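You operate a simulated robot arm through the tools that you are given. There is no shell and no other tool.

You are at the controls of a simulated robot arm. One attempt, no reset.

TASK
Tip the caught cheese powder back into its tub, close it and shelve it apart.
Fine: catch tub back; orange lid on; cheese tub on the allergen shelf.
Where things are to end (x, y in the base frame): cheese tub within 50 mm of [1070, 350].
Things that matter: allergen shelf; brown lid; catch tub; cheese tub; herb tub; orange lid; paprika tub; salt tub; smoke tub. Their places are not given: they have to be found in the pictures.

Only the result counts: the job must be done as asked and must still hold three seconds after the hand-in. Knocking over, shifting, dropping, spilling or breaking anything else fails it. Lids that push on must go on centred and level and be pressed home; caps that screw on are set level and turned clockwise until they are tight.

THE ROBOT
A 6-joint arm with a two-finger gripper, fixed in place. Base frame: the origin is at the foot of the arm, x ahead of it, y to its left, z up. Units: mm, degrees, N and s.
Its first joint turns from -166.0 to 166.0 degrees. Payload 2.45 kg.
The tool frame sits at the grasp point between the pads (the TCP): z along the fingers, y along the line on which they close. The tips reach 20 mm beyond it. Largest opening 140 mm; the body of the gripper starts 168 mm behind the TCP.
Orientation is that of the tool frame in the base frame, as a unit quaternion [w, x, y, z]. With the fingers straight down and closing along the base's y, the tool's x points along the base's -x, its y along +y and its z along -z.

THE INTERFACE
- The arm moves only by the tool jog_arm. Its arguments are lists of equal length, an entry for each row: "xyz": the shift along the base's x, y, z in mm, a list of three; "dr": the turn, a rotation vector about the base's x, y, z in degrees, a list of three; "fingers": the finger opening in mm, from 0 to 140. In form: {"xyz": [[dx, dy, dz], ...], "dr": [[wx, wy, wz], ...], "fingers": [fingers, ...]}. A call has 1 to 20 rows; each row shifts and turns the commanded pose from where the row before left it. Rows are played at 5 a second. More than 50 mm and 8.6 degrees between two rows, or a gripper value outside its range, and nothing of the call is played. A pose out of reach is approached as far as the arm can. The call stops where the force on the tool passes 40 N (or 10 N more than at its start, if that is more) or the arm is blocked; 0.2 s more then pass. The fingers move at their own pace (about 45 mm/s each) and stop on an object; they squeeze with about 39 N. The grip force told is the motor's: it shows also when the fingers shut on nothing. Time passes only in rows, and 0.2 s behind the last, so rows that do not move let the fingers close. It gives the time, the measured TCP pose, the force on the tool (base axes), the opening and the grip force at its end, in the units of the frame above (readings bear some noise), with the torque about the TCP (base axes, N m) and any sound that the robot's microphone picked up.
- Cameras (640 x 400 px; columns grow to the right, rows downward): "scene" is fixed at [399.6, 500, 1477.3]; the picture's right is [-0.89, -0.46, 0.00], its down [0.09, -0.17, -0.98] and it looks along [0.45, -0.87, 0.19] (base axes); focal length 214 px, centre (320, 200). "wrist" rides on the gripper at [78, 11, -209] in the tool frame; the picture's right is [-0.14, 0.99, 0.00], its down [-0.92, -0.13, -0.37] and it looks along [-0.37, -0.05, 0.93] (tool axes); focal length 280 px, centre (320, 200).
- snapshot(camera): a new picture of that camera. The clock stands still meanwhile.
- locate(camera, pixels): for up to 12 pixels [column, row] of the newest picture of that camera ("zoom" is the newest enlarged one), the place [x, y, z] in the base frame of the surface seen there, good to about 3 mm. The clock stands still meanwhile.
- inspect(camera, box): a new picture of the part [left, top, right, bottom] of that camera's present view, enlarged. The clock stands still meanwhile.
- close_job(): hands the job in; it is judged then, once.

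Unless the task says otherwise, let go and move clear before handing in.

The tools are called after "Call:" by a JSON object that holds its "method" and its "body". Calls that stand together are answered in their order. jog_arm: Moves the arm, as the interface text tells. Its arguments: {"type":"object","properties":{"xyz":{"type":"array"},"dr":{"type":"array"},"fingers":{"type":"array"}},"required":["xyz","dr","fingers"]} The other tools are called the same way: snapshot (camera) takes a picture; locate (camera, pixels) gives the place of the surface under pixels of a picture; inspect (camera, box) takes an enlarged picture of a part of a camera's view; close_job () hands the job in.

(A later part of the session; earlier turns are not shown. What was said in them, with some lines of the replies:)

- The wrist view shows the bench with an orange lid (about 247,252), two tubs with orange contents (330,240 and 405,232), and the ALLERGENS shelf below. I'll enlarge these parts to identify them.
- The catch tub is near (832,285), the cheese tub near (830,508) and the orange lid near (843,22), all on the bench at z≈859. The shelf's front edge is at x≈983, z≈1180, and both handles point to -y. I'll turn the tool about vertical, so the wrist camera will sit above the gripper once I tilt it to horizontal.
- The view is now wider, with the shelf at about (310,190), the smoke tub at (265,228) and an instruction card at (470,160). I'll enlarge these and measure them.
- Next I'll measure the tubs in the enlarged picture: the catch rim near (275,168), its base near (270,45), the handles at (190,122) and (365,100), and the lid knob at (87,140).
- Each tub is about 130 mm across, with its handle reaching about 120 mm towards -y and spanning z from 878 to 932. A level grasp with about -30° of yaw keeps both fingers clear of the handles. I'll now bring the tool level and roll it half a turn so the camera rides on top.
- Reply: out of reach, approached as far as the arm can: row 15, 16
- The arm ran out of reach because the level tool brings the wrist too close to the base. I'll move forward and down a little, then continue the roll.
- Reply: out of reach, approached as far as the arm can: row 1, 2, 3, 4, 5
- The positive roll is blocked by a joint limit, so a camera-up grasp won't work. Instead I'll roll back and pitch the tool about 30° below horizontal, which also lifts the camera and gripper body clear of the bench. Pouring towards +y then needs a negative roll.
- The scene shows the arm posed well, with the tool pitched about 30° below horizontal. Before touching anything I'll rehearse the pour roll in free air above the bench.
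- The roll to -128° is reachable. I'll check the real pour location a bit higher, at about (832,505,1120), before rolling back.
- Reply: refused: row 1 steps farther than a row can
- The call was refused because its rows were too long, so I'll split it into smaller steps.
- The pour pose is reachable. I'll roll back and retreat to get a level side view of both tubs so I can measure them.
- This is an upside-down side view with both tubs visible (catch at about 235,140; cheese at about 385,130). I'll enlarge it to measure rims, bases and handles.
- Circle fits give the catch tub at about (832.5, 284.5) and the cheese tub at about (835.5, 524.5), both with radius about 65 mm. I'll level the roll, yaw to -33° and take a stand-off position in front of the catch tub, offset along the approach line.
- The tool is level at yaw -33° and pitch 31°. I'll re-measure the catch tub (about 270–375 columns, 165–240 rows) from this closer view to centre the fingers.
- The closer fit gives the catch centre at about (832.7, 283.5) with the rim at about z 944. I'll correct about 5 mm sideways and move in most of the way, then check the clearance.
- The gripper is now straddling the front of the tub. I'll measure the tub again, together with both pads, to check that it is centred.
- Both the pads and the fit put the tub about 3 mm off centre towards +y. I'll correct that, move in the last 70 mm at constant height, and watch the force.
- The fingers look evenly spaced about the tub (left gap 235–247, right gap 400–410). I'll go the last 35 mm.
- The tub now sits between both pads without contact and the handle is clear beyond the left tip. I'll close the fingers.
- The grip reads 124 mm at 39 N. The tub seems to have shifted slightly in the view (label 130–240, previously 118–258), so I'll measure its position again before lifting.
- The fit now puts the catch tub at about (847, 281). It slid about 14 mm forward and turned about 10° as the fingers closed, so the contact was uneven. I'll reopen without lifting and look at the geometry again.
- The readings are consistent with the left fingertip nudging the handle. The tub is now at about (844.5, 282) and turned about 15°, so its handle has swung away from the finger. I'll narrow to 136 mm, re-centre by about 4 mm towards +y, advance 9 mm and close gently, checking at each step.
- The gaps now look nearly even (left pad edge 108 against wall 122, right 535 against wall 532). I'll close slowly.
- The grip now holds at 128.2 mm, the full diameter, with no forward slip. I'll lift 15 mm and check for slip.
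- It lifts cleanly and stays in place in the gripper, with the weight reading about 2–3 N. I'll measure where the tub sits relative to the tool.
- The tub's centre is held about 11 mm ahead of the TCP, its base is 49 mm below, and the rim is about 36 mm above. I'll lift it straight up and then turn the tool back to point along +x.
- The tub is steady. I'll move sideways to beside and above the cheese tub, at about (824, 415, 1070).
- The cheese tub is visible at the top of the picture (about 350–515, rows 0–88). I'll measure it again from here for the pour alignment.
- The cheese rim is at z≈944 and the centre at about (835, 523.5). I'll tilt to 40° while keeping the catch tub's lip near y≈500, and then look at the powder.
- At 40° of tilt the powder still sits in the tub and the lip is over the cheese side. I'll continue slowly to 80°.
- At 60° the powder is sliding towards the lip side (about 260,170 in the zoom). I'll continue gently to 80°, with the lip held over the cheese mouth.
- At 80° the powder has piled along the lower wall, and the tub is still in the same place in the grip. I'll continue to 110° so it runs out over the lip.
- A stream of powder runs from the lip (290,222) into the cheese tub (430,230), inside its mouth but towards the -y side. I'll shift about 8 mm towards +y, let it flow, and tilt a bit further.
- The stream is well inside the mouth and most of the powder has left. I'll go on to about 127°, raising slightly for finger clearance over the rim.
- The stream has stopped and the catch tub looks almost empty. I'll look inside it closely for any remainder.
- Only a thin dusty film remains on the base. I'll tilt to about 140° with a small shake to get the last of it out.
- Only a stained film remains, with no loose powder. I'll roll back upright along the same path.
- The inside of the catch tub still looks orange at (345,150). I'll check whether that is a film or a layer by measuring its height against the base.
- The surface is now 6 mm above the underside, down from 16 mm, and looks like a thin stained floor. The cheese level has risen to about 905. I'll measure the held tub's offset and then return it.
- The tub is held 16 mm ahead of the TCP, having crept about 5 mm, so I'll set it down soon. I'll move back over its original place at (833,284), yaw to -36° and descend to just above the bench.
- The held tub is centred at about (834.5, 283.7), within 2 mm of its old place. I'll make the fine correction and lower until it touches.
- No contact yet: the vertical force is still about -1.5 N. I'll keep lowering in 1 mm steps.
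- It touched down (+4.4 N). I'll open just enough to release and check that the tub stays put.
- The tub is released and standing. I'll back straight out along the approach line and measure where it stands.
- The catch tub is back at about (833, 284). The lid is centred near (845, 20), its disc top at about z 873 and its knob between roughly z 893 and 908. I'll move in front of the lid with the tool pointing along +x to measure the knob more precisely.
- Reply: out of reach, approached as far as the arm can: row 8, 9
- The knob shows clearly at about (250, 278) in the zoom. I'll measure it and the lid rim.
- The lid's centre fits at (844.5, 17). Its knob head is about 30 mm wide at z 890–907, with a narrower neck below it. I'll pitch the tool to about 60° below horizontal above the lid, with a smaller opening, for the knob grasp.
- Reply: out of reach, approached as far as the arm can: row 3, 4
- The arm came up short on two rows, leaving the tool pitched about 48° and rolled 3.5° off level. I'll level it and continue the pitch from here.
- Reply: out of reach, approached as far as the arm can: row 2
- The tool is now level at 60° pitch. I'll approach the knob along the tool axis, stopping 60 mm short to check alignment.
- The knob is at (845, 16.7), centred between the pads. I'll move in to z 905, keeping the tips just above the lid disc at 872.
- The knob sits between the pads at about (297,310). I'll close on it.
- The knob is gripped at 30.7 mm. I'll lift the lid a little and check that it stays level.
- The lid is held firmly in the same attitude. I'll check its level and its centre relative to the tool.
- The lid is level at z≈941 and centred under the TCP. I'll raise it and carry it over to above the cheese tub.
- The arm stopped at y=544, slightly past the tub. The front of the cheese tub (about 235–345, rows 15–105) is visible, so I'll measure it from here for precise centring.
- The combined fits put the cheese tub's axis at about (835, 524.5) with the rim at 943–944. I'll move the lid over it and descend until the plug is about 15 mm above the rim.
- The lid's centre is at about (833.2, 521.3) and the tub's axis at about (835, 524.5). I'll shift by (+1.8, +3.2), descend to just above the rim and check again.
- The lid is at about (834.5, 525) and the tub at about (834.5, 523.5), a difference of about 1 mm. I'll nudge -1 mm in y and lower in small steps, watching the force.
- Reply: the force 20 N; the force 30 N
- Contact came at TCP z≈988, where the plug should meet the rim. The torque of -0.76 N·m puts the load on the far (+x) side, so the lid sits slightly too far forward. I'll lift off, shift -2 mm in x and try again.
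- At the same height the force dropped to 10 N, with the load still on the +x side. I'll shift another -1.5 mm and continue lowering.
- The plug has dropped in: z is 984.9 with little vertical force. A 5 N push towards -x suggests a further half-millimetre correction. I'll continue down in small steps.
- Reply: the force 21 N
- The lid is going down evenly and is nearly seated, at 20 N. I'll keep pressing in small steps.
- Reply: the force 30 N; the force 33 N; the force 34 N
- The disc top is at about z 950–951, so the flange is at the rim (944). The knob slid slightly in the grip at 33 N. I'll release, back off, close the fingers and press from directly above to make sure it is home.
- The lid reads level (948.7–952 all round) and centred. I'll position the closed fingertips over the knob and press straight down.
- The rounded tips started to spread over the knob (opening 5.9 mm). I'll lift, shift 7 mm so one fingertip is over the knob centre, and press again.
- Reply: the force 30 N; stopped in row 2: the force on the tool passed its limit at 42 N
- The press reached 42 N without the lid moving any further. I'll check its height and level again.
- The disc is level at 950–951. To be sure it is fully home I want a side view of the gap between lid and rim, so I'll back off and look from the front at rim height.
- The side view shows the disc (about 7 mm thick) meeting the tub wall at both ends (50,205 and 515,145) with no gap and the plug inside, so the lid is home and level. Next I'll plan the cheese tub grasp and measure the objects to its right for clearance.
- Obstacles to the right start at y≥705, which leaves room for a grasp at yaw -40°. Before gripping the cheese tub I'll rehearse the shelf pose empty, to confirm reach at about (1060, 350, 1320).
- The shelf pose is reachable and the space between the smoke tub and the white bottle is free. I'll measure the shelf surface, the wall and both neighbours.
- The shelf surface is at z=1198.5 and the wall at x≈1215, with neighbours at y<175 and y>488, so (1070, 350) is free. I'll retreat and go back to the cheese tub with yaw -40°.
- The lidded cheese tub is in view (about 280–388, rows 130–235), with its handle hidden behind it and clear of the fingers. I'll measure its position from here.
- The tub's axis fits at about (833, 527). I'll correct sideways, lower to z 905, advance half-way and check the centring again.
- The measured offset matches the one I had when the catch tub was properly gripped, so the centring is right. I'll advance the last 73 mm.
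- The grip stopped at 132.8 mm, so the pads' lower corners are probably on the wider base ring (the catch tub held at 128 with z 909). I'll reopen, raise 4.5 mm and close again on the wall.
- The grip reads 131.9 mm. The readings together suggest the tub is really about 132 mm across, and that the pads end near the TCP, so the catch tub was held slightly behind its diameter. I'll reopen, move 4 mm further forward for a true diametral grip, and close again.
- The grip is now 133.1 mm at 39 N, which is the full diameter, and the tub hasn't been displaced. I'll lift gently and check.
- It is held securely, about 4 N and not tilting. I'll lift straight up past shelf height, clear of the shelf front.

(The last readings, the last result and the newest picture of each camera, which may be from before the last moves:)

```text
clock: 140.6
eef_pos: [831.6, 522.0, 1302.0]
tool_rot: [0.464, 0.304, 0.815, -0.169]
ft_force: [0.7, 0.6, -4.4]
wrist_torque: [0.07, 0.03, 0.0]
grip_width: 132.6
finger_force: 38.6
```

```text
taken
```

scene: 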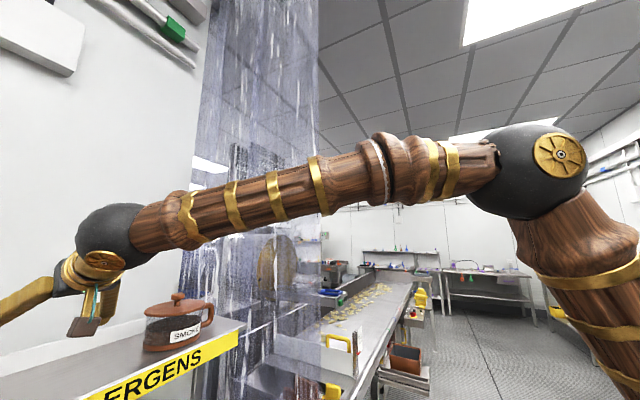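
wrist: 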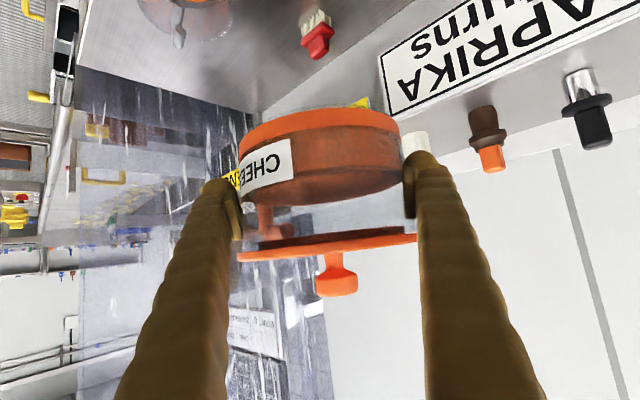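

The tub is at z 1302, so its base is about 54 mm above shelf level. I'll slide across to y≈347 while turning the tool to point along +x.

Call:
{"method": "jog_arm", "body": {"xyz": [[0, -15, 0], [0, -20, 0], [0, -20, 0], [0, -20, 0], [0, -20, 0], [0, -20, 0], [0, -20, 0], [0, -20, 0], [0, -20, 0], [0, 0, 0], [0, 0, 0]], "dr": [[0, 0, 4.5], [0, 0, 4.5], [0, 0, 4.5], [0, 0, 4.5], [0, 0, 4.5], [0, 0, 4.5], [0, 0, 4.5], [0, 0, 4.5], [0, 0, 4.5], [0, 0, 0], [0, 0, 0]], "fingers": [115, 115, 115, 115, 115, 115, 115, 115, 115, 115, 115]}}

Call:
{"method": "jog_arm", "body": {"xyz": [[15, 0, 0], [20, 0, 0], [22, 0, 0], [22, 0, 0], [22, 0, 0], [22, 0, 0], [22, 0, 0], [22, 0, 0], [22, 0, 0], [22, 0, 0], [15, 0, 0], [14, 0, 0], [0, 0, 0], [0, 0, 0]], "dr": [[0, 0, 0], [0, 0, 0], [0, 0, 0], [0, 0, 0], [0, 0, 0], [0, 0, 0], [0, 0, 0], [0, 0, 0], [0, 0, 0], [0, 0, 0], [0, 0, 0], [0, 0, 0], [0, 0, 0], [0, 0, 0]], "fingers": [115, 115, 115, 115, 115, 115, 115, 115, 115, 115, 115, 115, 115, 115]}}

Call:
{"method": "snapshot", "body": {"camera": "wrist"}}

Call:
{"method": "snapshot", "body": {"camera": "scene"}}

```text
clock: 143.0
eef_pos: [832.3, 344.9, 1297.3]
tool_rot: [0.493, 0.002, 0.87, 0.003]
ft_force: [-0.8, 0.5, -4.4]
wrist_torque: [0.01, 0.08, 0.03]
grip_width: 131.7
finger_force: 39.0
```

```text
clock: 146.0
eef_pos: [1072.5, 348.5, 1301.3]
tool_rot: [0.493, 0.003, 0.87, 0.003]
ft_force: [-0.3, 1.4, -4.3]
wrist_torque: [0.02, 0.13, 0.0]
grip_width: 131.3
finger_force: 38.9
```

```text
taken
```

wrist: 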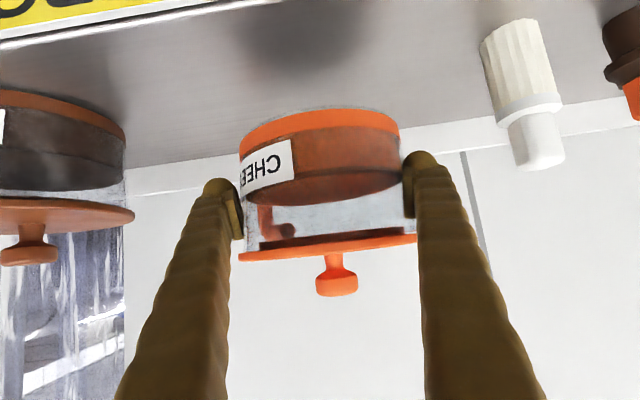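

```text
taken
```

scene: 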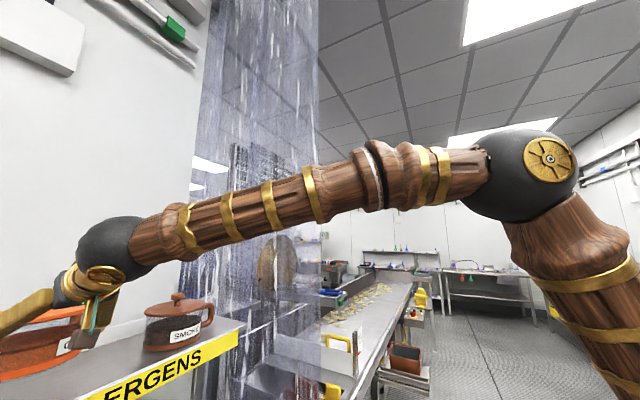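

The cheese tub hangs over its place between the smoke tub and the white bottle. I'll lower it to just above the shelf and then settle it in small steps.

Call:
{"method": "jog_arm", "body": {"xyz": [[0, 0, -10], [0, 0, -12], [0, 0, -12], [0, 0, -8], [0, 0, -4], [0, 0, 0], [0, 0, 0]], "dr": [[0, 0, 0], [0, 0, 0], [0, 0, 0], [0, 0, 0], [0, 0, 0], [0, 0, 0], [0, 0, 0]], "fingers": [115, 115, 115, 115, 115, 115, 115]}}

Call:
{"method": "inspect", "body": {"camera": "wrist", "box": [190, 90, 450, 260]}}

```text
clock: 147.6
eef_pos: [1075.3, 348.0, 1253.8]
tool_rot: [0.493, 0.004, 0.87, 0.001]
ft_force: [-0.2, 0.4, -4.7]
wrist_torque: [-0.02, 0.11, -0.03]
grip_width: 131.2
finger_force: 39.3
```

```text
2.35 times, centred on (320, 175) of wrist
```

zoom: 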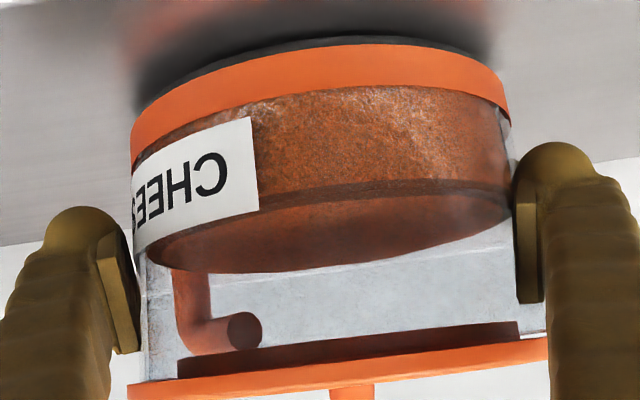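

Call:
{"method": "jog_arm", "body": {"xyz": [[0, 0, -2], [0, 0, -1], [0, 0, -1], [0, 0, 0]], "dr": [[0, 0, 0], [0, 0, 0], [0, 0, 0], [0, 0, 0]], "fingers": [115, 115, 115, 115]}}

Call:
{"method": "jog_arm", "body": {"xyz": [[0, 0, -1], [0, 0, 0]], "dr": [[0, 0, 0], [0, 0, 0]], "fingers": [115, 115]}}

Call:
{"method": "jog_arm", "body": {"xyz": [[0, 0, -1], [0, 0, 0]], "dr": [[0, 0, 0], [0, 0, 0]], "fingers": [115, 115]}}

```text
clock: 148.6
eef_pos: [1072.5, 346.3, 1249.8]
tool_rot: [0.493, 0.003, 0.87, 0.002]
ft_force: [-0.9, 0.7, -4.7]
wrist_torque: [0.04, 0.09, 0.0]
grip_width: 131.3
finger_force: 38.8
```

```text
clock: 149.2
eef_pos: [1073.1, 347.9, 1249.4]
tool_rot: [0.493, 0.003, 0.87, 0.003]
ft_force: [-0.2, -0.3, -0.9]
wrist_torque: [0.01, -0.15, -0.09]
grip_width: 130.9
finger_force: 38.9
```

```text
clock: 149.8
eef_pos: [1073.1, 347.7, 1249.1]
tool_rot: [0.494, 0.004, 0.869, 0.002]
ft_force: [-5.3, -0.5, 8.7]
wrist_torque: [0.14, -0.67, 0.03]
grip_width: 131.1
finger_force: 38.7
```

The tub is now resting on the shelf (+8.7 N). I'll ease up slightly and release it slowly.

Call:
{"method": "jog_arm", "body": {"xyz": [[0, 0, 0.5], [0, 0, 0], [0, 0, 0], [0, 0, 0], [0, 0, 0]], "dr": [[0, 0, 0], [0, 0, 0], [0, 0, 0], [0, 0, 0], [0, 0, 0]], "fingers": [131, 134, 137, 140, 140]}}

Call:
{"method": "inspect", "body": {"camera": "wrist", "box": [190, 90, 450, 260]}}

```text
clock: 151.0
eef_pos: [1073.8, 347.2, 1247.3]
tool_rot: [0.493, 0.003, 0.87, 0.002]
ft_force: [-0.1, -1.0, 0.0]
wrist_torque: [-0.02, 0.0, -0.01]
grip_width: 140.1
finger_force: 0.0
```

```text
2.35 times, centred on (320, 175) of wrist
```

zoom: 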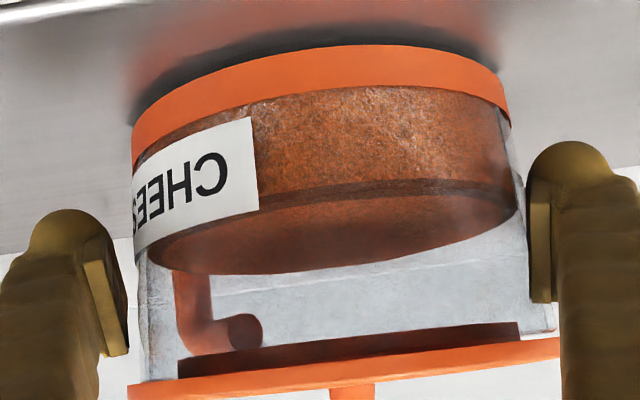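

The tub is released and both pads are clear. I'll back straight out along -x.

Call:
{"method": "jog_arm", "body": {"xyz": [[-5, 0.3, 0], [-12, 0, 0], [-16, 0, 0], [-20, 0, 0], [-25, 0, 0], [-30, 0, 0], [-35, 0, 0], [-35, 0, 10], [-35, 0, 20], [0, 0, 0], [0, 0, 0]], "dr": [[0, 0, 0], [0, 0, 0], [0, 0, 0], [0, 0, 0], [0, 0, 0], [0, 0, 0], [0, 0, 0], [0, 0, 0], [0, 0, 0], [0, 0, 0], [0, 0, 0]], "fingers": [140, 140, 140, 140, 140, 140, 140, 140, 140, 140, 140]}}

Call:
{"method": "snapshot", "body": {"camera": "wrist"}}

Call:
{"method": "inspect", "body": {"camera": "wrist", "box": [200, 60, 440, 260]}}

```text
clock: 153.4
eef_pos: [858.4, 348.8, 1279.1]
tool_rot: [0.494, 0.004, 0.87, 0.002]
ft_force: [0.0, 0.3, 0.1]
wrist_torque: [0.01, 0.01, 0.0]
grip_width: 140.1
finger_force: 0.0
```

```text
taken
```

wrist: 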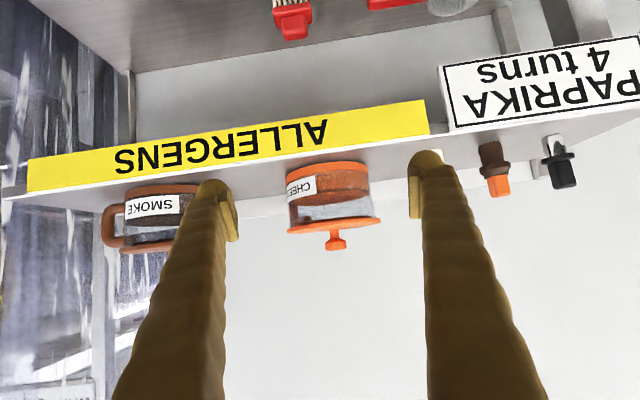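

```text
2.00 times, centred on (320, 160) of wrist
```

zoom: 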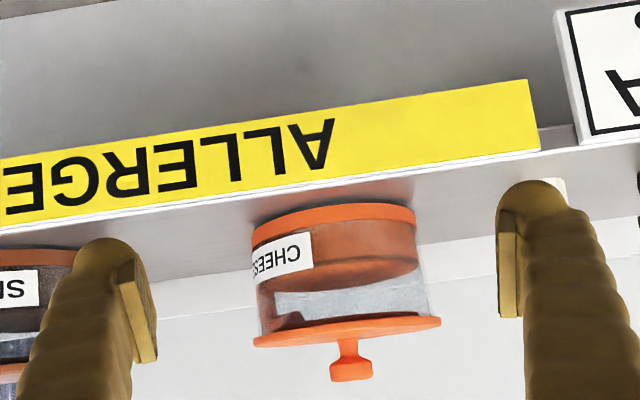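

The cheese tub stands on the shelf with its lid level. I'll confirm its position, then look over the bench.

Call:
{"method": "locate", "body": {"camera": "zoom", "pixels": [[258, 238], [280, 225], [310, 215], [340, 211], [370, 211], [400, 215], [350, 365], [262, 335], [350, 325], [432, 322], [300, 330], [400, 320]]}}

Call:
{"method": "jog_arm", "body": {"xyz": [[-40, 0, 15], [-40, 0, 15], [-40, 0, 15], [-40, 0, 15], [-40, 0, 15], [0, 0, 15], [0, 0, 15], [0, 0, 0]], "dr": [[0, 7, 0], [0, 7, 0], [0, 7, 0], [0, 7, 0], [0, 7, 0], [0, 0, 0], [0, 0, 0], [0, 0, 0]], "fingers": [140, 140, 140, 140, 140, 140, 140, 140]}}

Call:
{"method": "snapshot", "body": {"camera": "wrist"}}

```text
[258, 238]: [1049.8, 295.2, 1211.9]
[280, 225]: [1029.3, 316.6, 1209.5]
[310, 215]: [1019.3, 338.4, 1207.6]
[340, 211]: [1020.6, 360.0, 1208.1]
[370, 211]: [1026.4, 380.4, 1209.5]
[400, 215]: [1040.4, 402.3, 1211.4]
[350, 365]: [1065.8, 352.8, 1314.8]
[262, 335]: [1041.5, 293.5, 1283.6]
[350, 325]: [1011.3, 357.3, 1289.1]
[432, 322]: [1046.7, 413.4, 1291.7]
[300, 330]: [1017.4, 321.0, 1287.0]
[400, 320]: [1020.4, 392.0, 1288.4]
```

```text
clock: 155.2
eef_pos: [660.6, 348.6, 1382.5]
tool_rot: [0.209, 0.004, 0.978, 0.002]
ft_force: [0.4, 0.7, -0.6]
wrist_torque: [-0.02, 0.01, 0.01]
grip_width: 140.2
finger_force: 0.1
```

```text
taken
```

wrist: 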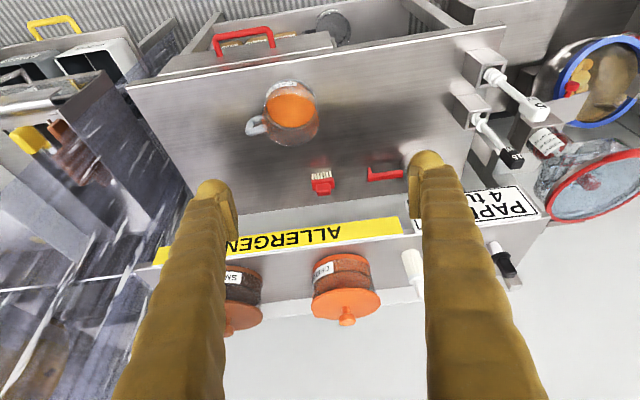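

The cheese tub is centred at about (1082, 350), well within 50 mm. The catch tub still looks orange inside at (290,108), so I'll inspect it and the bench closely.

Call:
{"method": "inspect", "body": {"camera": "wrist", "box": [230, 70, 350, 150]}}

Call:
{"method": "locate", "body": {"camera": "zoom", "pixels": [[310, 200], [290, 180], [340, 210], [270, 210], [330, 170], [230, 260], [420, 150], [380, 220]]}}

```text
5.00 times, centred on (290, 110) of wrist
```

zoom: 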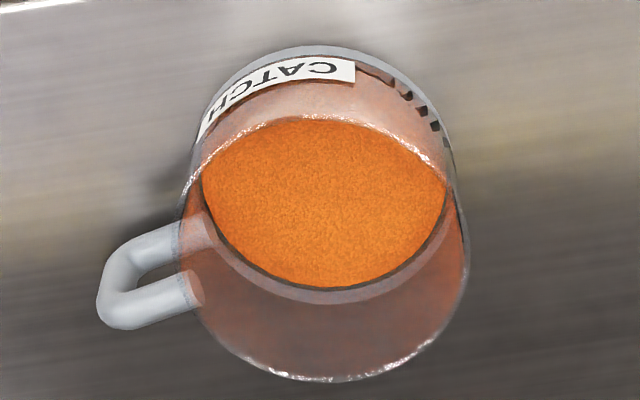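

```text
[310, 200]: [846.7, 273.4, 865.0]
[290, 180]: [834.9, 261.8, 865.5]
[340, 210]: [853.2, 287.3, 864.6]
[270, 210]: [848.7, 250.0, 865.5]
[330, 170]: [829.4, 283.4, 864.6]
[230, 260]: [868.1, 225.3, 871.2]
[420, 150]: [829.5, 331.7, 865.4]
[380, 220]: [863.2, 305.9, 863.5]
```

Call:
{"method": "inspect", "body": {"camera": "wrist", "box": [310, 40, 480, 200]}}

Call:
{"method": "inspect", "body": {"camera": "wrist", "box": [130, 60, 330, 200]}}

```text
2.50 times, centred on (395, 120) of wrist
```

zoom: 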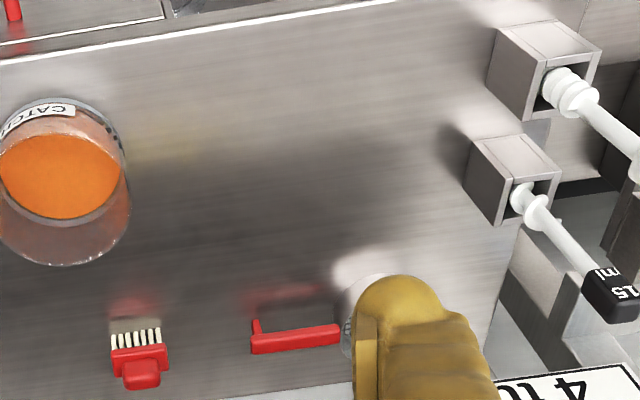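

```text
2.86 times, centred on (230, 130) of wrist
```

zoom: 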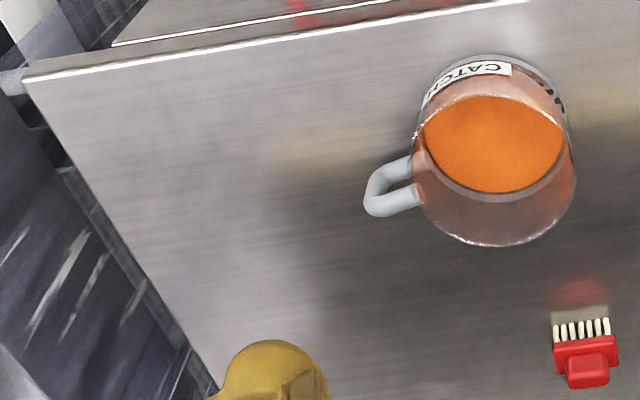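

The bench is clean, with no spilled powder. The catch tub is back in its place with only a flat film on its floor: at 140° of tilt nothing loose was left and the stream had stopped. The lidded cheese tub stands level on the allergen shelf and the arm is clear, so I'm handing in.

Call:
{"method": "close_job", "body": {}}

```text
The job is handed in.
```

I've handed the job in: the powder is tipped back, the orange lid is on, and the cheese tub is on the allergen shelf. I haven't seen the verdict.

- **Cheese tub:** it stands on the shelf at about (1082, 350), roughly 12 mm from the target and inside the 50 mm limit. It sits clear of the smoke tub and the bottles.
- **Orange lid:** it went on level and was pressed to 42 N without moving further. A side view showed no gap at the rim.
- **Catch tub:** it is back within about 1 mm of where it started. Its handle is turned about 10° from its original direction, because my first grip pushed the tub and I had to regrip it.
- **Powder:** I tilted the catch tub to about 140° until the stream stopped, and saw no spill on the bench. Its floor still looks orange. I took this for a thin film, but I couldn't measure it directly. The cheese level rose about 6–7 mm while the catch level fell about 11 mm, so some powder may be left in the catch tub.
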